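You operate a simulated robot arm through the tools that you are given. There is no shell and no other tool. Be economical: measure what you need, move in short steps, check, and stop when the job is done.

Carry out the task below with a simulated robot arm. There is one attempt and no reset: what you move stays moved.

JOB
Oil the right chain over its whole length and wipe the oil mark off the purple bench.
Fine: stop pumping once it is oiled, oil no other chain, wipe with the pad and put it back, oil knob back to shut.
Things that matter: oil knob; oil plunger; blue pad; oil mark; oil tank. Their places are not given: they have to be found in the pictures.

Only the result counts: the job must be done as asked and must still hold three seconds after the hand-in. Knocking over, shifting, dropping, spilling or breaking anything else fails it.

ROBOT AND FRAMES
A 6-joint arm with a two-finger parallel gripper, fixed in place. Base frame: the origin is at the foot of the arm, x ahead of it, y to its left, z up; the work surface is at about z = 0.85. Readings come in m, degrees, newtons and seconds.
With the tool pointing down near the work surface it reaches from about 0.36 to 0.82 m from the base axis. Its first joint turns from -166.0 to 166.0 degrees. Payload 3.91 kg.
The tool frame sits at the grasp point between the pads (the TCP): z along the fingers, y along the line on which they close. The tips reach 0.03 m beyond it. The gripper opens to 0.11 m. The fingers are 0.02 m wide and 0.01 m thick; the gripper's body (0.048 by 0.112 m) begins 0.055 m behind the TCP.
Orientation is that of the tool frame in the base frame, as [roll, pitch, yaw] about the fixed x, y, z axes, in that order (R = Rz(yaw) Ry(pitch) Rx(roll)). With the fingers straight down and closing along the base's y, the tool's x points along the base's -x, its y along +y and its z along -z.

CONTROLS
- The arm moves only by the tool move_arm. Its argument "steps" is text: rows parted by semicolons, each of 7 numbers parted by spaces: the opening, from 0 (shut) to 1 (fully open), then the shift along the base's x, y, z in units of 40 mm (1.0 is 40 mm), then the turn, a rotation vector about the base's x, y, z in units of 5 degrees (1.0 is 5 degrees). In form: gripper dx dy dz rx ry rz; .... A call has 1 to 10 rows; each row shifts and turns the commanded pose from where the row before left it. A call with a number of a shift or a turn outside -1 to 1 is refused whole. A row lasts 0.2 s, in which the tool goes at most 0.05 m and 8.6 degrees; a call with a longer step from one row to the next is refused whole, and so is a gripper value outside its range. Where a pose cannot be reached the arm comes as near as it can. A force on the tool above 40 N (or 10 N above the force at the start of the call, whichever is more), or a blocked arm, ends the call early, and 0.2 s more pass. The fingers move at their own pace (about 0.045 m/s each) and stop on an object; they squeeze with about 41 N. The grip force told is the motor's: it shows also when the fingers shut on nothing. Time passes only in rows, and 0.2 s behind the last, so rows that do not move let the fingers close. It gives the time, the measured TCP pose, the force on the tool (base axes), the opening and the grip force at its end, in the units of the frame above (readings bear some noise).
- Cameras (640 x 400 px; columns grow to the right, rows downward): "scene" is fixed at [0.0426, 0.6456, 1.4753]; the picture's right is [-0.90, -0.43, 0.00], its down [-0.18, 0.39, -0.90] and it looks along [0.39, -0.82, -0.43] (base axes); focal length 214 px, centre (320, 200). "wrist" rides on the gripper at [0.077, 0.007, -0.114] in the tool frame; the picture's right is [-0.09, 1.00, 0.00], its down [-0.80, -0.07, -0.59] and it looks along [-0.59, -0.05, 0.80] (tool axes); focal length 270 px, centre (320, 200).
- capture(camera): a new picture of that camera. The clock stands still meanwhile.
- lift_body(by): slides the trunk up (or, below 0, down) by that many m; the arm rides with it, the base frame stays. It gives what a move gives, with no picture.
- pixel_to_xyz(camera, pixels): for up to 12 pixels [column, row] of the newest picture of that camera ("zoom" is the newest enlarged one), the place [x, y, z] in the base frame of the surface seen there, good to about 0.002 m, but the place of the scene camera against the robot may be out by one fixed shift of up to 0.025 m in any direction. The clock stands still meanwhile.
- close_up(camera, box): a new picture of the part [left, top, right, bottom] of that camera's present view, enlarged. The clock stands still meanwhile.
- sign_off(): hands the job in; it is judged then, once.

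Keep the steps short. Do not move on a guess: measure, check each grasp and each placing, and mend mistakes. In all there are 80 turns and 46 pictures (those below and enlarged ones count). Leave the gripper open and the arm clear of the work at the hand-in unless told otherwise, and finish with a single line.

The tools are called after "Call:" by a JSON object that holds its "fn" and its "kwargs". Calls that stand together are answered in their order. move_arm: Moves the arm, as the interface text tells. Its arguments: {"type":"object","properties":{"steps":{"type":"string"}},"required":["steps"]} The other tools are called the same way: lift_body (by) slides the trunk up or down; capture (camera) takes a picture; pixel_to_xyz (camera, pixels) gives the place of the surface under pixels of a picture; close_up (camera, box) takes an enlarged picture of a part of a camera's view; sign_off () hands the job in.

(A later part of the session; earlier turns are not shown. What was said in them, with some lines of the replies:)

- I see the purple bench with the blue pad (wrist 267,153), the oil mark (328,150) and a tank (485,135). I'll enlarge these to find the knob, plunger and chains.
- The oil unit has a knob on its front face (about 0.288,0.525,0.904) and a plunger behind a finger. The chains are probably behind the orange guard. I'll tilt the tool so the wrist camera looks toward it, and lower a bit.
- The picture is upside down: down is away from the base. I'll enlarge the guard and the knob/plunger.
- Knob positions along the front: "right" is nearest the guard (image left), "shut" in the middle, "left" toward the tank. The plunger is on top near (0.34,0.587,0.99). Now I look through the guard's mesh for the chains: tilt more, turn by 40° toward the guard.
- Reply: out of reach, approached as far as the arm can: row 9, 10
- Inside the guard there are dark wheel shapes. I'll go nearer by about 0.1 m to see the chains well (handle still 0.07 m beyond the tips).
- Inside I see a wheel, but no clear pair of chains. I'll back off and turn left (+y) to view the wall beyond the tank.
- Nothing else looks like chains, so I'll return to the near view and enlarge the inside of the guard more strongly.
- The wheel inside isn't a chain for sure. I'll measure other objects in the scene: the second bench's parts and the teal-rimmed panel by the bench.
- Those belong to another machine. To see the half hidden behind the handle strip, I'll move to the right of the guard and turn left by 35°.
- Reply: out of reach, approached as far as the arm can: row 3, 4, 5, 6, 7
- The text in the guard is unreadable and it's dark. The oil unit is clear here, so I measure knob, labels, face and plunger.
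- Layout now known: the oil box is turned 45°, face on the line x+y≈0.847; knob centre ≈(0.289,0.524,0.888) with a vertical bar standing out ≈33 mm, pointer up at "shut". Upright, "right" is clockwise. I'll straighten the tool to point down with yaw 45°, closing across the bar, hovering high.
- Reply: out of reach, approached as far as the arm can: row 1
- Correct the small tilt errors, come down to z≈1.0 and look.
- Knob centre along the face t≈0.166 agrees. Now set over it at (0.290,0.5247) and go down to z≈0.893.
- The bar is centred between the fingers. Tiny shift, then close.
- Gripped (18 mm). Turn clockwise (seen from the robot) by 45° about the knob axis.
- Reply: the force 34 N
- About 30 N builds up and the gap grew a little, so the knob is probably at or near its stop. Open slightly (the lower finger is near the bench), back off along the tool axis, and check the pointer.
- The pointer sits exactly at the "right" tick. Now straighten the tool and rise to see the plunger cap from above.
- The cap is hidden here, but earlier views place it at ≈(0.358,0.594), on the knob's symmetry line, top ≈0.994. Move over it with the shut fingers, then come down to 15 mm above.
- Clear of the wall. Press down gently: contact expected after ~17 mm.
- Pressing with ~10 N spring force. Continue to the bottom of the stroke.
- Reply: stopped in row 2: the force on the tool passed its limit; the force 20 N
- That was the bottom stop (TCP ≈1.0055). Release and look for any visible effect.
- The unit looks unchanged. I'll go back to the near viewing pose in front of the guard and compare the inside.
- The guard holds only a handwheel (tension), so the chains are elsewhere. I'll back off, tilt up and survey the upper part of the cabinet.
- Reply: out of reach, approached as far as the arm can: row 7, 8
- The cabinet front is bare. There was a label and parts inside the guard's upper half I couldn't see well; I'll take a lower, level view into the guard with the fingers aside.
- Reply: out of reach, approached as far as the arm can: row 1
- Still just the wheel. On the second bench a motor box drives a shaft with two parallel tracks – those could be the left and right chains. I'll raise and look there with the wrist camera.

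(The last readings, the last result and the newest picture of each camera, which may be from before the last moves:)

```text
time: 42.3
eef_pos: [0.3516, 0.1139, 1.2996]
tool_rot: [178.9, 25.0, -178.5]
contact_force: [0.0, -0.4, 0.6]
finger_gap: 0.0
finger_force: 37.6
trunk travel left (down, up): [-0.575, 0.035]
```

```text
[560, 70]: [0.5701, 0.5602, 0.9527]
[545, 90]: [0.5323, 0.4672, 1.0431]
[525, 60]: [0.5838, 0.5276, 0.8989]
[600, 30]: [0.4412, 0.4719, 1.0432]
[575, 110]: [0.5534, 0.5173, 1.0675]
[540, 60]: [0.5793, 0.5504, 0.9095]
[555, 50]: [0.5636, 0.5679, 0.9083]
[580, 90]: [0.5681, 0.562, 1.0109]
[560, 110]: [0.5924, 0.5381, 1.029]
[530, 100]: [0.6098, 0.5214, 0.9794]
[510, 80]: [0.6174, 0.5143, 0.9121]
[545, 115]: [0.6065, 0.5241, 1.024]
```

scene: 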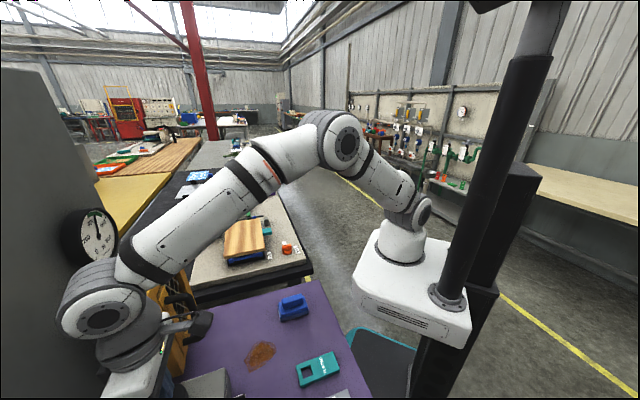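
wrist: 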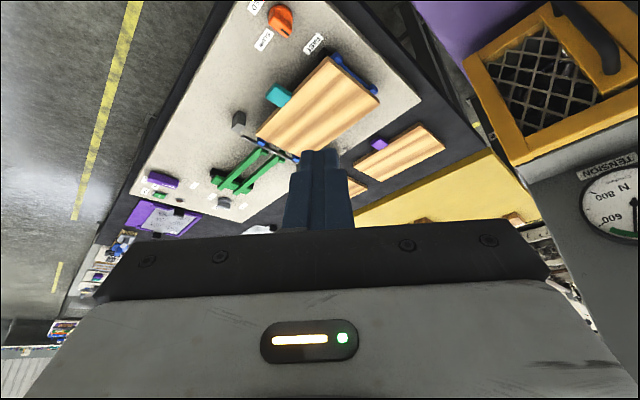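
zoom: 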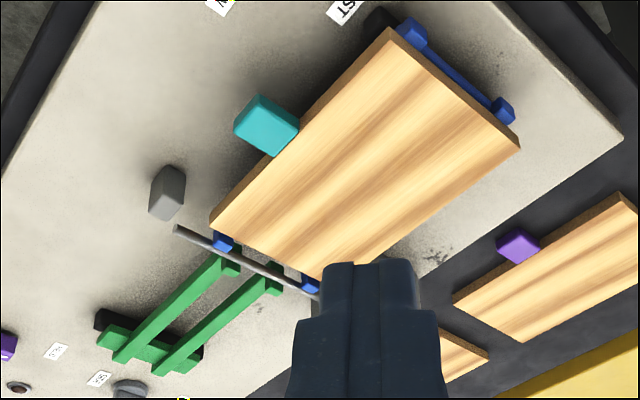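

This is a two-strand conveyor (sprockets at the board's four corners), partly covered by a board. Enlarge the strand ends.

Call:
{"fn": "close_up", "kwargs": {"camera": "wrist", "box": [305, 40, 395, 100]}}

Call:
{"fn": "close_up", "kwargs": {"camera": "wrist", "box": [205, 120, 315, 200]}}

```text
6.67 times, centred on (350, 70) of wrist
```

zoom: 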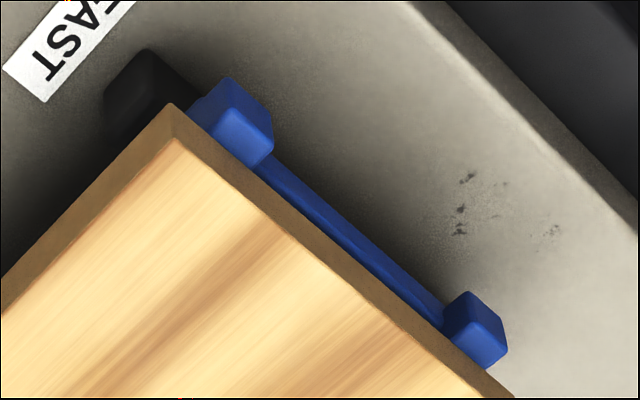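

```text
5.00 times, centred on (260, 160) of wrist
```

zoom: 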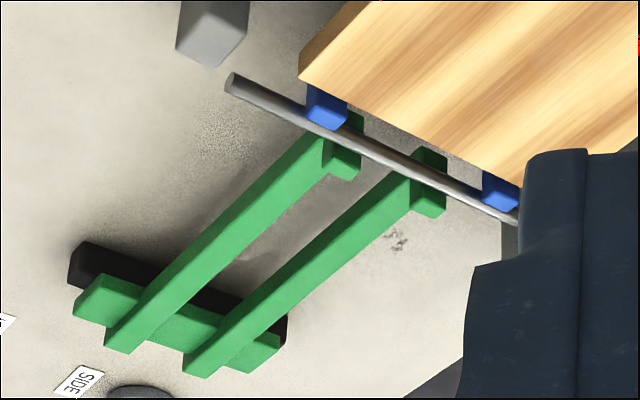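

That bench has no chains (a sliding fixture). From here the guard is seen at another angle (native 490–600, 20–140); enlarge it.

Call:
{"fn": "close_up", "kwargs": {"camera": "wrist", "box": [485, 15, 615, 135]}}

```text
3.33 times, centred on (550, 75) of wrist
```

zoom: 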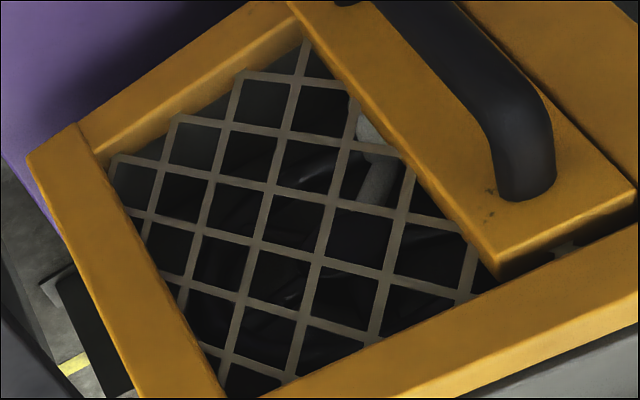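

Only a handwheel is inside. One zone has never been in view: the bench area nearest/left of the robot (x<0.04, y>0.4), below both cameras. I'll go there and tilt the wrist camera straight down/backward.

Call:
{"fn": "move_arm", "kwargs": {"steps": "0 -0.57 0.8 0.05 0 1 0;0 -0.57 0.8 0.05 0 1 0;0 -0.57 0.8 0.05 0 1 0;0 -0.57 0.8 0.05 0 1 0;0 -0.57 0.8 0.05 0 1 0;0 -0.57 0.8 0.05 0 1 0;0 -0.57 0.8 0.05 0 1 0;0 -0.57 0.8 0.05 0 1 0;0 -0.57 0.8 0.05 0 1 0;0 -0.57 0.8 0.05 0 1 0"}}

Call:
{"fn": "capture", "kwargs": {"camera": "wrist"}}

```text
time: 44.5
eef_pos: [0.1225, 0.4353, 1.3187]
tool_rot: [177.8, -25.2, -178.6]
contact_force: [0.6, 1.2, -1.1]
finger_gap: 0.0
finger_force: 37.9
trunk travel left (down, up): [-0.575, 0.035]
```

```text
5 pictures are left
```

wrist: 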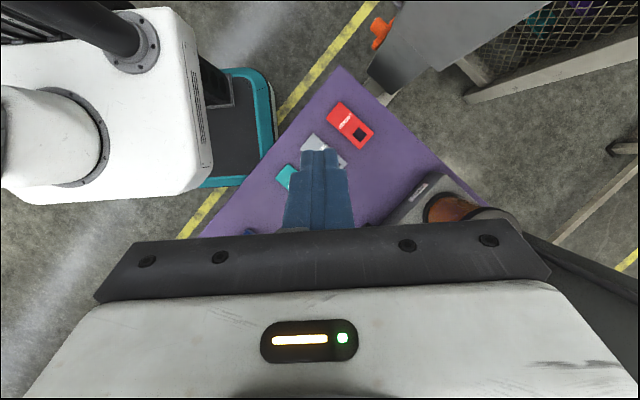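

Here is something new: a grey unit with an orange part at the top (370–510, 0–90). Measure it.

Call:
{"fn": "pixel_to_xyz", "kwargs": {"camera": "wrist", "pixels": [[380, 32], [400, 60], [440, 30], [385, 85], [420, 75], [490, 10], [440, 65], [470, 80], [345, 70], [410, 15], [525, 15], [300, 100]]}}

```text
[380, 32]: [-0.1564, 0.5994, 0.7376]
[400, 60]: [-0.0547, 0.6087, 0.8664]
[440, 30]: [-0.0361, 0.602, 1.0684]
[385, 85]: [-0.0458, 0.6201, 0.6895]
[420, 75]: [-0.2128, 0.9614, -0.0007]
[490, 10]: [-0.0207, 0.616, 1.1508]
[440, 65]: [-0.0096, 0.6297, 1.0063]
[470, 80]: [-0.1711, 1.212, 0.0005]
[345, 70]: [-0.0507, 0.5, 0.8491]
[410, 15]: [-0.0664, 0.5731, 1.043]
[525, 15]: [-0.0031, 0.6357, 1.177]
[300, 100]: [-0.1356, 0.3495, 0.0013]
```

A tall plate stands behind at x≈-0.04, y≈0.61 (facing the bench at 45°), never seen so far – likely the chains. Turn the tool around toward it in steps.

Call:
{"fn": "move_arm", "kwargs": {"steps": "0 0 0 0 0 -1 0;0 0 0 0 0 -1 0;0 0 0 0 0 -1 0;0 0 0 0 0 -1 0;0 0 0 0 0 -1 0;0 0 0 0 0 0 1;0 0 0 0 0 0 1;0 0 0 0 0 0 1;0 0 0 0 0 0 1;0 0 0 0 0 0 1"}}

Call:
{"fn": "move_arm", "kwargs": {"steps": "0 0 0 0 0 0 1;0 0 0 0 0 0 1;0 0 0 0 0 0 1;0 0 0 0 0 0 1;0 0 0 0 0 0 1;0 0 0 0 0 0 1;0 0 0 0 0 0 1;0 0 0 0 0 0 1;0 0 0 0 0 0 1;0 0 0 0 0 0 1"}}

Call:
{"fn": "move_arm", "kwargs": {"steps": "0 0 0 0 0 0 1;0 0 0 0 0 0 1;0 0 0 0 0 0 1;0 0 0 0 0 0 1;0 0 0 0 0 0 1;0 0 0 0 0 0 1;0 0 0 0 0 0 1;0 0 0 0 0 0 1;0 0 0 0 0 0 1;0 0 0 0 0 0 1"}}

```text
time: 46.7
eef_pos: [0.1226, 0.4334, 1.3184]
tool_rot: [178.4, -0.1, -153.6]
contact_force: [-0.2, -0.2, -0.5]
finger_gap: 0.0003
finger_force: 38.0
trunk travel left (down, up): [-0.575, 0.035]
```

```text
time: 48.9
eef_pos: [0.1242, 0.4323, 1.3207]
tool_rot: [178.4, -0.1, -103.5]
contact_force: [0.3, 0.2, 0.1]
finger_gap: 0.0
finger_force: 37.5
trunk travel left (down, up): [-0.575, 0.035]
```

```text
time: 51.1
eef_pos: [0.1236, 0.4325, 1.3201]
tool_rot: [178.5, -0.1, -53.4]
contact_force: [0.2, 0.7, -0.4]
finger_gap: 0.0
finger_force: 37.3
trunk travel left (down, up): [-0.575, 0.035]
```

Call:
{"fn": "move_arm", "kwargs": {"steps": "0 0.05 -0.05 -0.2 0.803 0.596 0;0 0.05 -0.05 -0.2 0.803 0.596 0;0 0.05 -0.05 -0.2 0.803 0.596 0;0 0.05 -0.05 -0.2 0.803 0.596 0;0 0.05 -0.05 -0.2 0.803 0.596 0;0 0.05 -0.05 -0.2 0.803 0.596 0;0 0.05 -0.05 -0.2 0.803 0.596 0;0 0.05 -0.05 -0.2 0.803 0.596 0;0 0.05 -0.05 -0.2 0.803 0.596 0;0 0 0 0 0 0 0"}}

Call:
{"fn": "capture", "kwargs": {"camera": "wrist"}}

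```text
time: 53.3
eef_pos: [0.1404, 0.4156, 1.2478]
tool_rot: [178.3, 45.0, -53.8]
contact_force: [-0.3, -0.8, -1.0]
finger_gap: 0.0
finger_force: 37.8
trunk travel left (down, up): [-0.575, 0.035]
```

```text
4 pictures are left
```

wrist: 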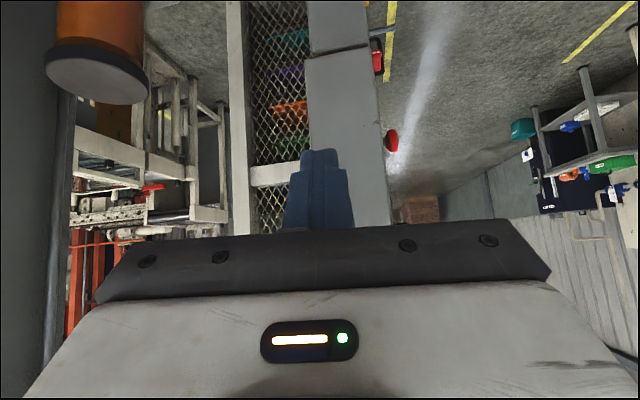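

A post with a fence, no chains. I probe this picture's dark vertical strip at the cabinet's left edge (column 55–75) and the post.

Call:
{"fn": "pixel_to_xyz", "kwargs": {"camera": "wrist", "pixels": [[20, 200], [45, 200], [58, 200], [66, 200], [72, 200], [66, 130], [55, 300], [340, 90], [390, 140], [270, 100], [240, 150], [100, 175]]}}

Call:
{"fn": "close_up", "kwargs": {"camera": "wrist", "box": [0, 0, 400, 240]}}

```text
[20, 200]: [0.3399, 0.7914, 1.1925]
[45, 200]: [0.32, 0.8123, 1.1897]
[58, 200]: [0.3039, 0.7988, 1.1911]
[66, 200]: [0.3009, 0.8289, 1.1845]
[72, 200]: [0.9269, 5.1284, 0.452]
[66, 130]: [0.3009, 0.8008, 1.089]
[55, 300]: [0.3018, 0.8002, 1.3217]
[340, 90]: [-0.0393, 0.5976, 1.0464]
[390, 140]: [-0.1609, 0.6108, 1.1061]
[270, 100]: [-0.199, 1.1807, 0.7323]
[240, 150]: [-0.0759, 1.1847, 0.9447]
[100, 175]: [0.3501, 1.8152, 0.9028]
```

```text
1.60 times, centred on (200, 120) of wrist
```

zoom: 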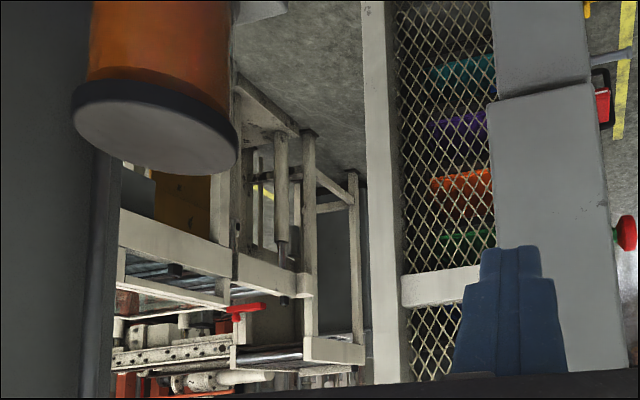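

No chain can be seen anywhere; the guard wheel is only the tensioner, so oiling must be judged by full pump strokes. I go back to vertical, yaw −135°, over the plunger.

Call:
{"fn": "move_arm", "kwargs": {"steps": "0 0 0 0 -0.803 -0.596 0;0 0 0 0 -0.803 -0.596 0;0 0 0 0 -0.803 -0.596 0;0 0 0 0 -0.803 -0.596 0;0 0 0 0 -0.803 -0.596 0;0 0 0 0 -0.803 -0.596 0;0 0 0 0 -0.803 -0.596 0;0 0 0 0 -0.803 -0.596 0;0 0 0 0 -0.803 -0.596 0;0 0 0 0 0 0 0"}}

Call:
{"fn": "move_arm", "kwargs": {"steps": "0 0.35 0.28 0 0 0 -1;0 0.35 0.28 0 0 0 -1;0 0.35 0.28 0 0 0 -1;0 0.35 0.28 0 0 0 -1;0 0.35 0.28 0 0 0 -1;0 0.35 0.28 0 0 0 -1;0 0.35 0.28 0 0 0 -1;0 0.35 0.28 0 0 0 -1;0 0.35 0.28 0 0 0 -1;0 0.35 0.28 0 0 0 -1"}}

Call:
{"fn": "move_arm", "kwargs": {"steps": "0 0.325 0.275 0 0 0 -1;0 0.325 0.275 0 0 0 -1;0 0.325 0.275 0 0 0 -1;0 0.325 0.275 0 0 0 -1;0 0.325 0.275 0 0 0 -1;0 0.325 0.275 0 0 0 -1;0 0 0 0 0 0 0"}}

```text
time: 55.5
eef_pos: [0.1421, 0.4159, 1.2477]
tool_rot: [178.5, 0.0, -53.7]
contact_force: [0.2, 0.0, -0.3]
finger_gap: 0.0003
finger_force: 37.0
trunk travel left (down, up): [-0.575, 0.035]
```

```text
time: 57.7
eef_pos: [0.2816, 0.5262, 1.2486]
tool_rot: [178.5, -0.1, -103.7]
contact_force: [-0.2, -0.6, 0.3]
finger_gap: 0.0001
finger_force: 37.6
trunk travel left (down, up): [-0.575, 0.035]
```

```text
time: 59.3
eef_pos: [0.3587, 0.593, 1.2485]
tool_rot: [178.4, -0.1, -133.7]
contact_force: [-0.6, 0.5, 0.3]
finger_gap: 0.0002
finger_force: 37.2
trunk travel left (down, up): [-0.575, 0.035]
```

Come down to just above the cap, then press stroke two to the same bottom depth.

Call:
{"fn": "move_arm", "kwargs": {"steps": "0 0 0 -0.87 0 0 0;0 0 0 -0.87 0 0 0;0 0 0 -0.87 0 0 0;0 0 0 -0.87 0 0 0;0 0 0 -0.87 0 0 0;0 0 0 -0.86 0 0 0;0 0 0 0 0 0 0"}}

Call:
{"fn": "move_arm", "kwargs": {"steps": "0 0 0 -0.2 0 0 0;0 0 0 -0.2 0 0 0;0 0 0 -0.15 0 0 0;0 0 0 -0.1 0 0 0;0 0 0 -0.1 0 0 0;0 0 0 -0.1 0 0 0;0 0 0 -0.1 0 0 0;0 0 0 -0.05 0 0 0"}}

```text
time: 60.9
eef_pos: [0.3603, 0.5953, 1.0401]
tool_rot: [178.3, 0.0, -133.6]
contact_force: [-0.6, 0.6, -1.6]
finger_gap: 0.0
finger_force: 37.9
trunk travel left (down, up): [-0.575, 0.035]
```

```text
time: 62.7
eef_pos: [0.3591, 0.5924, 1.0043]
tool_rot: [178.4, 0.6, -133.6]
contact_force: [-1.0, 3.7, 39.6]
finger_gap: 0.0
finger_force: 38.2
trunk travel left (down, up): [-0.575, 0.035]
```

Bottom reached (39 N). Release, then stroke three and release.

Call:
{"fn": "move_arm", "kwargs": {"steps": "0 0 0 0.3 0 0 0;0 0 0 0.3 0 0 0;0 0 0 0.3 0 0 0;0 0 0 0 0 0 0;0 0 0 -0.2 0 0 0;0 0 0 -0.2 0 0 0;0 0 0 -0.2 0 0 0;0 0 0 -0.1 0 0 0;0 0 0 -0.1 0 0 0;0 0 0 -0.1 0 0 0"}}

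Call:
{"fn": "move_arm", "kwargs": {"steps": "0 0 0 0.3 0 0 0;0 0 0 0.4 0 0 0;0 0 0 0.4 0 0 0;0 0 0 0.8 0 0 0;0 0 0 0.8 0 0 0;0 -0.5 -0.5 0.8 0 0 0;0 -0.6 -0.6 0 0 0 0;0 -0.6 -0.6 0 0 0 0;0 -0.6 -0.6 0 0 0 0;0 -0.5 -0.5 0 0 0 0"}}

Call:
{"fn": "capture", "kwargs": {"camera": "scene"}}

```text
time: 64.9
eef_pos: [0.3589, 0.5937, 1.006]
tool_rot: [178.3, 0.4, -133.6]
contact_force: [2.9, 1.4, 34.7]
finger_gap: 0.0002
finger_force: 37.4
trunk travel left (down, up): [-0.575, 0.035]
```

```text
time: 67.1
eef_pos: [0.2457, 0.4795, 1.1404]
tool_rot: [178.4, 0.0, -133.7]
contact_force: [0.4, 0.7, 0.4]
finger_gap: 0.0002
finger_force: 37.7
trunk travel left (down, up): [-0.575, 0.035]
```

```text
2 pictures are left
```

scene: 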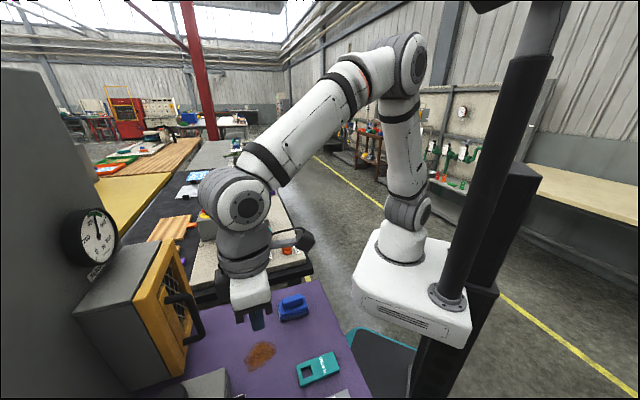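

No visible hint of spill or change; three full strokes are given and I stop pumping there. Now the knob back to shut: go to the tilted pre-grasp pose used before.

Call:
{"fn": "move_arm", "kwargs": {"steps": "0.26 0 0 -0.9 0 0 -0.25;0.26 0.25 0 -0.43 0.47 0.47 0;0.26 0.25 0 -0.43 0.707 0.707 0;0.26 0.25 0 -0.43 0.707 0.707 0;0.26 0.25 0 -0.43 0.707 0.707 0;0.26 0.25 0 -0.43 0.707 0.707 0;0.26 0.25 0 -0.43 0.707 0.707 0;0.26 0.25 0 -0.43 0.707 0.707 0;0.26 0.25 0 -0.43 0.707 0.707 0;0.26 0.25 0 -0.43 0.707 0.707 0"}}

```text
time: 69.3
eef_pos: [0.3395, 0.4798, 0.948]
tool_rot: [135.1, 0.1, -135.0]
contact_force: [0.4, -0.2, 0.0]
finger_gap: 0.0287
finger_force: 0.0
trunk travel left (down, up): [-0.575, 0.035]
```

Call:
{"fn": "move_arm", "kwargs": {"steps": "0.26 -0.36 0.32 -0.42 0 0 0;0.26 -0.36 0.32 -0.42 0 0 0;0.26 -0.36 0.32 -0.42 0 0 0;0.26 0 0 0 0 0 0;0 0 0 0 0 0 0;0 0 0 0 0 0 0;0 0 0 0 0 0 0"}}

```text
time: 70.0
eef_pos: [0.3109, 0.5099, 0.9122]
tool_rot: [135.3, 0.2, -135.2]
contact_force: [9.4, -18.2, 6.6]
finger_gap: 0.0327
finger_force: 4.3
trunk travel left (down, up): [-0.575, 0.035]
stopped in row 3: the force on the tool passed its limit (the readings are from after the stop); the commanded pose is now the measured one
```

A finger tip touched the knob's ring: I'm 5 mm too near the face. Back off, shift outward by 5 mm, go in again and close.

Call:
{"fn": "move_arm", "kwargs": {"steps": "0.26 0.2 -0.2 0.28 0 0 0;0.26 -0.125 -0.125 0 0 0 0;0.26 0 0 0 0 0 0"}}

Call:
{"fn": "close_up", "kwargs": {"camera": "wrist", "box": [180, 60, 460, 235]}}

```text
time: 70.8
eef_pos: [0.3137, 0.498, 0.9237]
tool_rot: [135.2, 0.4, -135.2]
contact_force: [0.1, -0.3, 0.4]
finger_gap: 0.0285
finger_force: 0.1
trunk travel left (down, up): [-0.575, 0.035]
```

```text
2.29 times, centred on (320, 148) of wrist
```

zoom: 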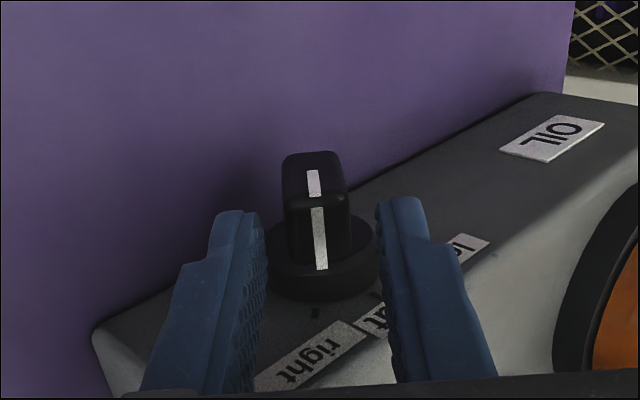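

Still at "right", bar centred between the fingers. Go in and close.

Call:
{"fn": "move_arm", "kwargs": {"steps": "0.26 -0.23 0.23 -0.33 0 0 0;0.26 -0.22 0.23 -0.33 0 0 0;0.26 0 0 0 0 0 0;0 0 0 0 0 0 0;0 0 0 0 0 0 0;0 0 0 0 0 0 0"}}

```text
time: 72.2
eef_pos: [0.295, 0.5168, 0.8953]
tool_rot: [135.4, 0.3, -135.2]
contact_force: [4.1, -8.8, -11.9]
finger_gap: 0.018
finger_force: 44.4
trunk travel left (down, up): [-0.575, 0.035]
```

Gripped. Turn back anticlockwise by 45°.

Call:
{"fn": "move_arm", "kwargs": {"steps": "0 -0.012 0.012 0.013 -0.707 -0.707 0;0 -0.012 0.012 0.012 -0.707 -0.707 0;0 -0.012 0.012 0.011 -0.707 -0.707 0;0 -0.013 0.013 0.01 -0.707 -0.707 0;0 -0.013 0.013 0.008 -0.707 -0.707 0;0 -0.014 0.014 0.007 -0.707 -0.707 0;0 -0.014 0.014 0.005 -0.707 -0.707 0;0 -0.014 0.014 0.003 -0.707 -0.707 0;0 -0.014 0.014 0.002 -0.707 -0.707 0;0 0 0 0 0 0 0"}}

```text
time: 74.4
eef_pos: [0.2893, 0.5225, 0.8988]
tool_rot: [-179.7, 0.5, -135.0]
contact_force: [-11.6, 14.3, -2.8]
finger_gap: 0.0178
finger_force: 45.0
trunk travel left (down, up): [-0.575, 0.035]
```

The grip stayed parallel on the bar, so it is upright at "shut". Open, rise, then go over pad and mark with yaw 180° for the last picture.

Call:
{"fn": "move_arm", "kwargs": {"steps": "0.6 0 0 0 0 0 0;0.6 0 0 0 0 0 0;0.6 0 0 0 0 0 0;1 0 0 0.8 0 0 0;1 0 0 0.9 0 0 0;1 0 -0.6 0.9 0 0 -1;1 0 -0.7 0 0 0 -1;1 0 -0.7 0 0 0 -1;1 0 -0.7 0 0 0 -1;1 0.2 -0.7 0 0 0 -1"}}

Call:
{"fn": "move_arm", "kwargs": {"steps": "1 0.2 -0.7 0 0 0 -1;1 0.2 -0.45 0 0 0 -1;1 0 0 0 0 0 -1;1 0 0 0 0 0 -1;1 0 0 0 0 0 0"}}

Call:
{"fn": "capture", "kwargs": {"camera": "wrist"}}

```text
time: 76.6
eef_pos: [0.2999, 0.3816, 1.0043]
tool_rot: [-179.9, 0.2, -159.9]
contact_force: [-0.6, 0.1, -0.3]
finger_gap: 0.1102
finger_force: 0.1
trunk travel left (down, up): [-0.575, 0.035]
```

```text
time: 77.8
eef_pos: [0.3154, 0.3378, 1.0052]
tool_rot: [-179.8, 0.3, 179.9]
contact_force: [0.4, 0.4, 0.0]
finger_gap: 0.1098
finger_force: 0.0
trunk travel left (down, up): [-0.575, 0.035]
```

```text
0 pictures are left
```

wrist: 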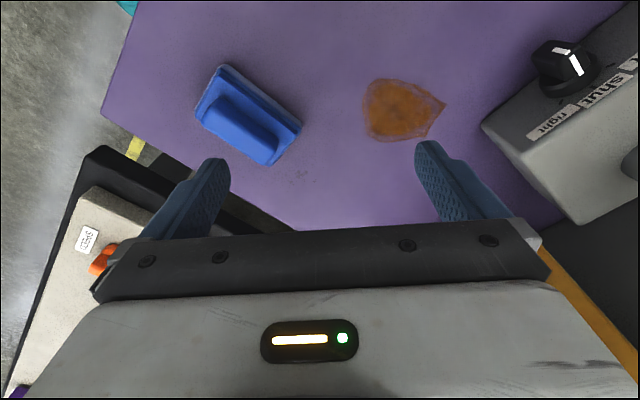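

The knob points at "shut" (580,70). Pad with handle ridge at (245,120) and mark at (400,110): measure both.

Call:
{"fn": "pixel_to_xyz", "kwargs": {"camera": "wrist", "pixels": [[215, 102], [222, 118], [240, 122], [262, 136], [270, 150], [225, 100], [272, 138], [224, 68], [299, 127], [200, 115], [268, 160], [245, 98]]}}

Call:
{"fn": "pixel_to_xyz", "kwargs": {"camera": "wrist", "pixels": [[369, 82], [362, 110], [374, 139], [400, 140], [430, 130], [445, 102], [425, 88], [400, 79], [400, 110], [260, 122], [250, 140], [212, 110]]}}

```text
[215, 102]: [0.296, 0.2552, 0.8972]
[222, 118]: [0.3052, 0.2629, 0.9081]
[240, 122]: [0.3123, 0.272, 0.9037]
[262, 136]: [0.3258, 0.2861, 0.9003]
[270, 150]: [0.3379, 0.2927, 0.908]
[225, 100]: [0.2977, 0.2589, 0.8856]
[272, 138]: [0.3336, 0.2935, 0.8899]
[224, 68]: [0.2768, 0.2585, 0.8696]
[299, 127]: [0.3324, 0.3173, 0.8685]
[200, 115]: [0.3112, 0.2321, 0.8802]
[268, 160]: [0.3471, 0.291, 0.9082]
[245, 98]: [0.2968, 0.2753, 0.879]
```

```text
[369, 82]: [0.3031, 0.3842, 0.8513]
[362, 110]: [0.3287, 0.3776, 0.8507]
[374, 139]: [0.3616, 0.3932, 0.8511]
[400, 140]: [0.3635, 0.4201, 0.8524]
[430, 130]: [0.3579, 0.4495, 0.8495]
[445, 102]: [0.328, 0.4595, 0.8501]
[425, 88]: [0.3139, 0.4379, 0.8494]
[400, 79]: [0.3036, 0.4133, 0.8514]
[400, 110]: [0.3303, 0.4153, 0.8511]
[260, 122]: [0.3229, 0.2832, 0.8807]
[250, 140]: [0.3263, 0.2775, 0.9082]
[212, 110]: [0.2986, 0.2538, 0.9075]
```

Pad centre ≈(0.321,0.272), long axis at 46°, ridge top 0.908 and base top 0.880. Mark spans x 0.303–0.364, y 0.378–0.460. Turn the tool to yaw −133.6° above the pad and go down to z 0.913.

Call:
{"fn": "move_arm", "kwargs": {"steps": "1 0.015 -0.165 0 0 0 0.93;1 0.015 -0.165 0 0 0 0.93;1 0.015 -0.165 0 0 0 0.93;1 0.015 -0.165 0 0 0 0.93;1 0.015 -0.165 0 0 0 0.93;1 0.015 -0.165 0 0 0 0.93;1 0.015 -0.165 0 0 0 0.93;1 0.015 -0.165 0 0 0 0.93;1 0.015 -0.165 0 0 0 0.93;1 0.015 -0.165 0 0 0 0.93"}}

Call:
{"fn": "move_arm", "kwargs": {"steps": "1 0 0 -0.6 0 0 0;1 0 0 -0.6 0 0 0;1 0 0 -0.6 0 0 0;1 0 0 -0.5 0 0 0;1 0 0 0 0 0 0"}}

```text
time: 80.0
eef_pos: [0.3184, 0.2715, 1.0042]
tool_rot: [-179.8, 0.4, -133.4]
contact_force: [0.1, 0.0, -0.1]
finger_gap: 0.1101
finger_force: 0.1
trunk travel left (down, up): [-0.575, 0.035]
```

```text
time: 81.2
eef_pos: [0.3201, 0.2716, 0.912]
tool_rot: [-179.9, 0.3, -133.4]
contact_force: [-0.1, 0.3, -0.7]
finger_gap: 0.1102
finger_force: 0.1
trunk travel left (down, up): [-0.575, 0.035]
```

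Centred and at height; close on the ridge.

Call:
{"fn": "move_arm", "kwargs": {"steps": "0 0 0 0 0 0 0;0 0 0 0 0 0 0;0 0 0 0 0 0 0;0 0 0 0 0 0 0;0 0 0 0 0 0 0;0 0 0 0 0 0 0;0 0 0 0 0 0 0"}}

```text
time: 82.8
eef_pos: [0.3193, 0.2721, 0.9133]
tool_rot: [-179.8, 0.3, -133.5]
contact_force: [0.2, 0.1, 1.3]
finger_gap: 0.0213
finger_force: 41.3
trunk travel left (down, up): [-0.575, 0.035]
```

Gripped (21 mm); home pose is (0.3193,0.2721,0.913). Lift 12 mm, go to the mark's near corner, lower with a slight press.

Call:
{"fn": "move_arm", "kwargs": {"steps": "0 0 0 0.3 0 0 0;0 0.42 0.725 0 0 0 0;0 0.42 0.725 0 0 0 0;0 0.42 0.725 0 0 0 0;0 0 0 0 0 0 0;0 0 0 -0.2 0 0 0;0 0 0 -0.15 0 0 0;0 0 0 0 0 0 0"}}

```text
time: 84.6
eef_pos: [0.3699, 0.3587, 0.9118]
tool_rot: [-179.8, 0.5, -133.4]
contact_force: [1.5, 1.1, 20.0]
finger_gap: 0.0213
finger_force: 41.3
trunk travel left (down, up): [-0.575, 0.035]
```

Pressing with ~20 N. Sweep across the mark, step over 30 mm, sweep back.

Call:
{"fn": "move_arm", "kwargs": {"steps": "0 -0.38 0.362 0 0 0 0;0 -0.38 0.362 0 0 0 0;0 -0.38 0.362 0 0 0 0;0 -0.38 0.362 0 0 0 0;0 -0.38 0.362 0 0 0 0;0 0.52 0.54 0 0 0 0;0 0.475 -0.4525 0 0 0 0;0 0.475 -0.4525 0 0 0 0;0 0.475 -0.4525 0 0 0 0;0 0.475 -0.4525 0 0 0 0"}}

```text
time: 85.8
eef_pos: [0.2981, 0.4257, 0.9115]
tool_rot: [-179.9, 0.5, -133.5]
contact_force: [-2.2, -3.6, 18.0]
finger_gap: 0.0214
finger_force: 41.4
trunk travel left (down, up): [-0.575, 0.035]
stopped in row 5: the force on the tool passed its limit (the readings are from after the stop); the commanded pose is now the measured one
```

Nearly at the end of the sweep when friction tripped the limit. Ease the press slightly, step over, sweep back slower.

Call:
{"fn": "move_arm", "kwargs": {"steps": "0 0 0 0.015 0 0 0;0 0.26 0.27 0 0 0 0;0 0.26 0.27 0 0 0 0;0 0.25 -0.24 0 0 0 0;0 0.25 -0.24 0 0 0 0;0 0.25 -0.24 0 0 0 0;0 0.25 -0.24 0 0 0 0;0 0.25 -0.24 0 0 0 0;0 0.25 -0.24 0 0 0 0;0 0.25 -0.24 0 0 0 0"}}

Call:
{"fn": "move_arm", "kwargs": {"steps": "0 -0.25 -0.26 0 0 0 0;0 -0.25 -0.26 0 0 0 0;0 -0.25 0.24 0 0 0 0;0 -0.25 0.24 0 0 0 0;0 -0.25 0.24 0 0 0 0;0 -0.25 0.24 0 0 0 0;0 -0.25 0.24 0 0 0 0;0 -0.25 0.24 0 0 0 0;0 -0.25 0.24 0 0 0 0;0 0 0 0 0 0 0"}}

```text
time: 88.0
eef_pos: [0.3898, 0.3798, 0.9116]
tool_rot: [-179.8, 0.5, -133.4]
contact_force: [-2.4, 2.8, 14.0]
finger_gap: 0.0215
finger_force: 41.5
trunk travel left (down, up): [-0.575, 0.035]
```

```text
time: 90.2
eef_pos: [0.2992, 0.4281, 0.9106]
tool_rot: [-179.9, 0.3, -133.4]
contact_force: [3.5, -4.2, 16.7]
finger_gap: 0.0213
finger_force: 40.7
trunk travel left (down, up): [-0.575, 0.035]
```

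Add more overlapping passes (middle and outer lanes).

Call:
{"fn": "move_arm", "kwargs": {"steps": "0 -0.12 0.12 0 0 0 0;0 0.26 0.27 0 0 0 0;0 0.28 -0.265 0 0 0 0;0 0.28 -0.265 0 0 0 0;0 0.28 -0.265 0 0 0 0;0 0.28 -0.265 0 0 0 0;0 0.28 -0.265 0 0 0 0;0 0.28 -0.265 0 0 0 0;0 0.28 -0.265 0 0 0 0;0 0.26 0.27 0 0 0 0"}}

Call:
{"fn": "move_arm", "kwargs": {"steps": "0 -0.28 0.265 0 0 0 0;0 -0.28 0.265 0 0 0 0;0 -0.28 0.265 0 0 0 0;0 -0.28 0.265 0 0 0 0;0 -0.28 0.265 0 0 0 0;0 -0.28 0.265 0 0 0 0;0 -0.2 0.19 0 0 0 0;0 -0.3 -0.31 0 0 0 0;0 -0.3 -0.31 0 0 0 0;0 0 0 0 0 0 0"}}

Call:
{"fn": "move_arm", "kwargs": {"steps": "0 0.28 -0.265 0 0 0 0;0 0.28 -0.265 0 0 0 0;0 0.28 -0.265 0 0 0 0;0 0.28 -0.265 0 0 0 0;0 0.28 -0.265 0 0 0 0;0 0.28 -0.265 0 0 0 0;0 0.28 -0.265 0 0 0 0;0 0 0 0 0 0 0"}}

```text
time: 92.4
eef_pos: [0.3953, 0.3783, 0.911]
tool_rot: [-179.8, 0.4, -133.5]
contact_force: [-0.8, -2.5, 6.3]
finger_gap: 0.0213
finger_force: 41.4
trunk travel left (down, up): [-0.575, 0.035]
```

```text
time: 94.6
eef_pos: [0.2979, 0.4255, 0.9113]
tool_rot: [-179.8, 0.4, -133.4]
contact_force: [2.1, 4.0, 12.7]
finger_gap: 0.0215
finger_force: 40.9
trunk travel left (down, up): [-0.575, 0.035]
```

```text
time: 96.4
eef_pos: [0.3739, 0.3515, 0.9131]
tool_rot: [-179.8, 0.3, -133.4]
contact_force: [0.5, -0.8, -0.9]
finger_gap: 0.021
finger_force: 41.2
trunk travel left (down, up): [-0.575, 0.035]
```

One more pressed pass through the middle, to be sure.

Call:
{"fn": "move_arm", "kwargs": {"steps": "0 0.2 0.21 -0.04 0 0 0;0 -0.28 0.265 0 0 0 0;0 -0.28 0.265 0 0 0 0;0 -0.28 0.265 0 0 0 0;0 -0.28 0.265 0 0 0 0;0 -0.28 0.265 0 0 0 0;0 -0.28 0.265 0 0 0 0;0 -0.28 0.265 0 0 0 0;0 0 0 0 0 0 0"}}

```text
time: 97.6
eef_pos: [0.3381, 0.4012, 0.9118]
tool_rot: [-179.8, 0.7, -133.5]
contact_force: [-2.2, -5.4, 18.6]
finger_gap: 0.0215
finger_force: 41.2
trunk travel left (down, up): [-0.575, 0.035]
stopped in row 6: the force on the tool passed its limit (the readings are from after the stop); the commanded pose is now the measured one
```

Call:
{"fn": "move_arm", "kwargs": {"steps": "0 0 0 0.01 0 0 0;0 -0.2 0.19 0 0 0 0;0 -0.2 0.19 0 0 0 0;0 -0.2 0.19 0 0 0 0;0 -0.2 0.19 0 0 0 0;0 -0.18 0.17 0 0 0 0;0 0 0 0 0 0 0;0 0 0 0.35 0 0 0;0 0 0 0 0 0 0"}}

```text
time: 99.6
eef_pos: [0.2998, 0.4403, 0.924]
tool_rot: [-179.7, 0.4, -133.5]
contact_force: [-0.2, 0.2, -1.2]
finger_gap: 0.0213
finger_force: 41.3
trunk travel left (down, up): [-0.575, 0.035]
```

Pad lifted. Carry it home to (0.3193,0.2721).

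Call:
{"fn": "move_arm", "kwargs": {"steps": "0 0.0975 -0.841 0 0 0 0;0 0.0975 -0.841 0 0 0 0;0 0.0975 -0.841 0 0 0 0;0 0.0975 -0.841 0 0 0 0;0 0.0975 -0.841 0 0 0 0;0 0 0 0 0 0 0"}}

```text
time: 101.0
eef_pos: [0.318, 0.2718, 0.9231]
tool_rot: [-179.8, 0.5, -133.5]
contact_force: [-0.5, 0.1, -1.2]
finger_gap: 0.0214
finger_force: 41.1
trunk travel left (down, up): [-0.575, 0.035]
```

Call:
{"fn": "move_arm", "kwargs": {"steps": "0 0.02 0 -0.1 0 0 0;0 0 0 -0.1 0 0 0;0 0 0 -0.06 0 0 0;0 0 0 0 0 0 0"}}

```text
time: 102.0
eef_pos: [0.3206, 0.271, 0.9135]
tool_rot: [-179.9, 0.5, -133.5]
contact_force: [0.6, 0.8, -1.1]
finger_gap: 0.0212
finger_force: 41.0
trunk travel left (down, up): [-0.575, 0.035]
```

Still barely hanging (−1.1 N); lower by 1 mm until it bears.

Call:
{"fn": "move_arm", "kwargs": {"steps": "0 0 0 -0.03 0 0 0;0 0 0 -0.01 0 0 0;0 0 0 0 0 0 0"}}

```text
time: 102.8
eef_pos: [0.3222, 0.2721, 0.9118]
tool_rot: [-179.8, 0.5, -133.5]
contact_force: [-0.9, 0.2, -0.9]
finger_gap: 0.0213
finger_force: 41.1
trunk travel left (down, up): [-0.575, 0.035]
```

Call:
{"fn": "move_arm", "kwargs": {"steps": "0 -0.04 0 -0.03 0 0 0;0 0 0 -0.02 0 0 0;0 0 0 0 0 0 0"}}

```text
time: 103.6
eef_pos: [0.3193, 0.2719, 0.9119]
tool_rot: [-179.8, 0.8, -133.5]
contact_force: [2.7, 2.5, 15.7]
finger_gap: 0.021
finger_force: 40.9
trunk travel left (down, up): [-0.575, 0.035]
```

The pad now bears on the bench at its home place. Open and rise straight up.

Call:
{"fn": "move_arm", "kwargs": {"steps": "0 0 0 0.03 0 0 0;0.5 0 0 0 0 0 0;0.5 0 0 0 0 0 0;1 0 0 0 0 0 0;1 0 0 0 0 0 0;1 0 0 0.6 0 0 0;1 0 0 0.8 0 0 0;1 0 0 0.9 0 0 0;1 0 0 0.9 0 0 0;1 0 0 0.9 0 0 0"}}

```text
time: 105.8
eef_pos: [0.3179, 0.2705, 1.076]
tool_rot: [-179.8, 0.5, -133.4]
contact_force: [-0.3, 0.8, 0.3]
finger_gap: 0.1099
finger_force: 0.0
trunk travel left (down, up): [-0.575, 0.035]
```

The gripper is open and clear at z≈1.08, and no pictures are left, so I hand in.

Call:
{"fn": "sign_off", "kwargs": {}}

```text
The job is handed in.
```

Handed in, with two things unconfirmed: I gave three full pump strokes with the knob on "right", but the stroke count was a guess because I never found the chain; the mark was wiped in several passes, but I had no pictures left to check it; the knob was last seen at shut, and the pad went back to its measured starting place by position reading.
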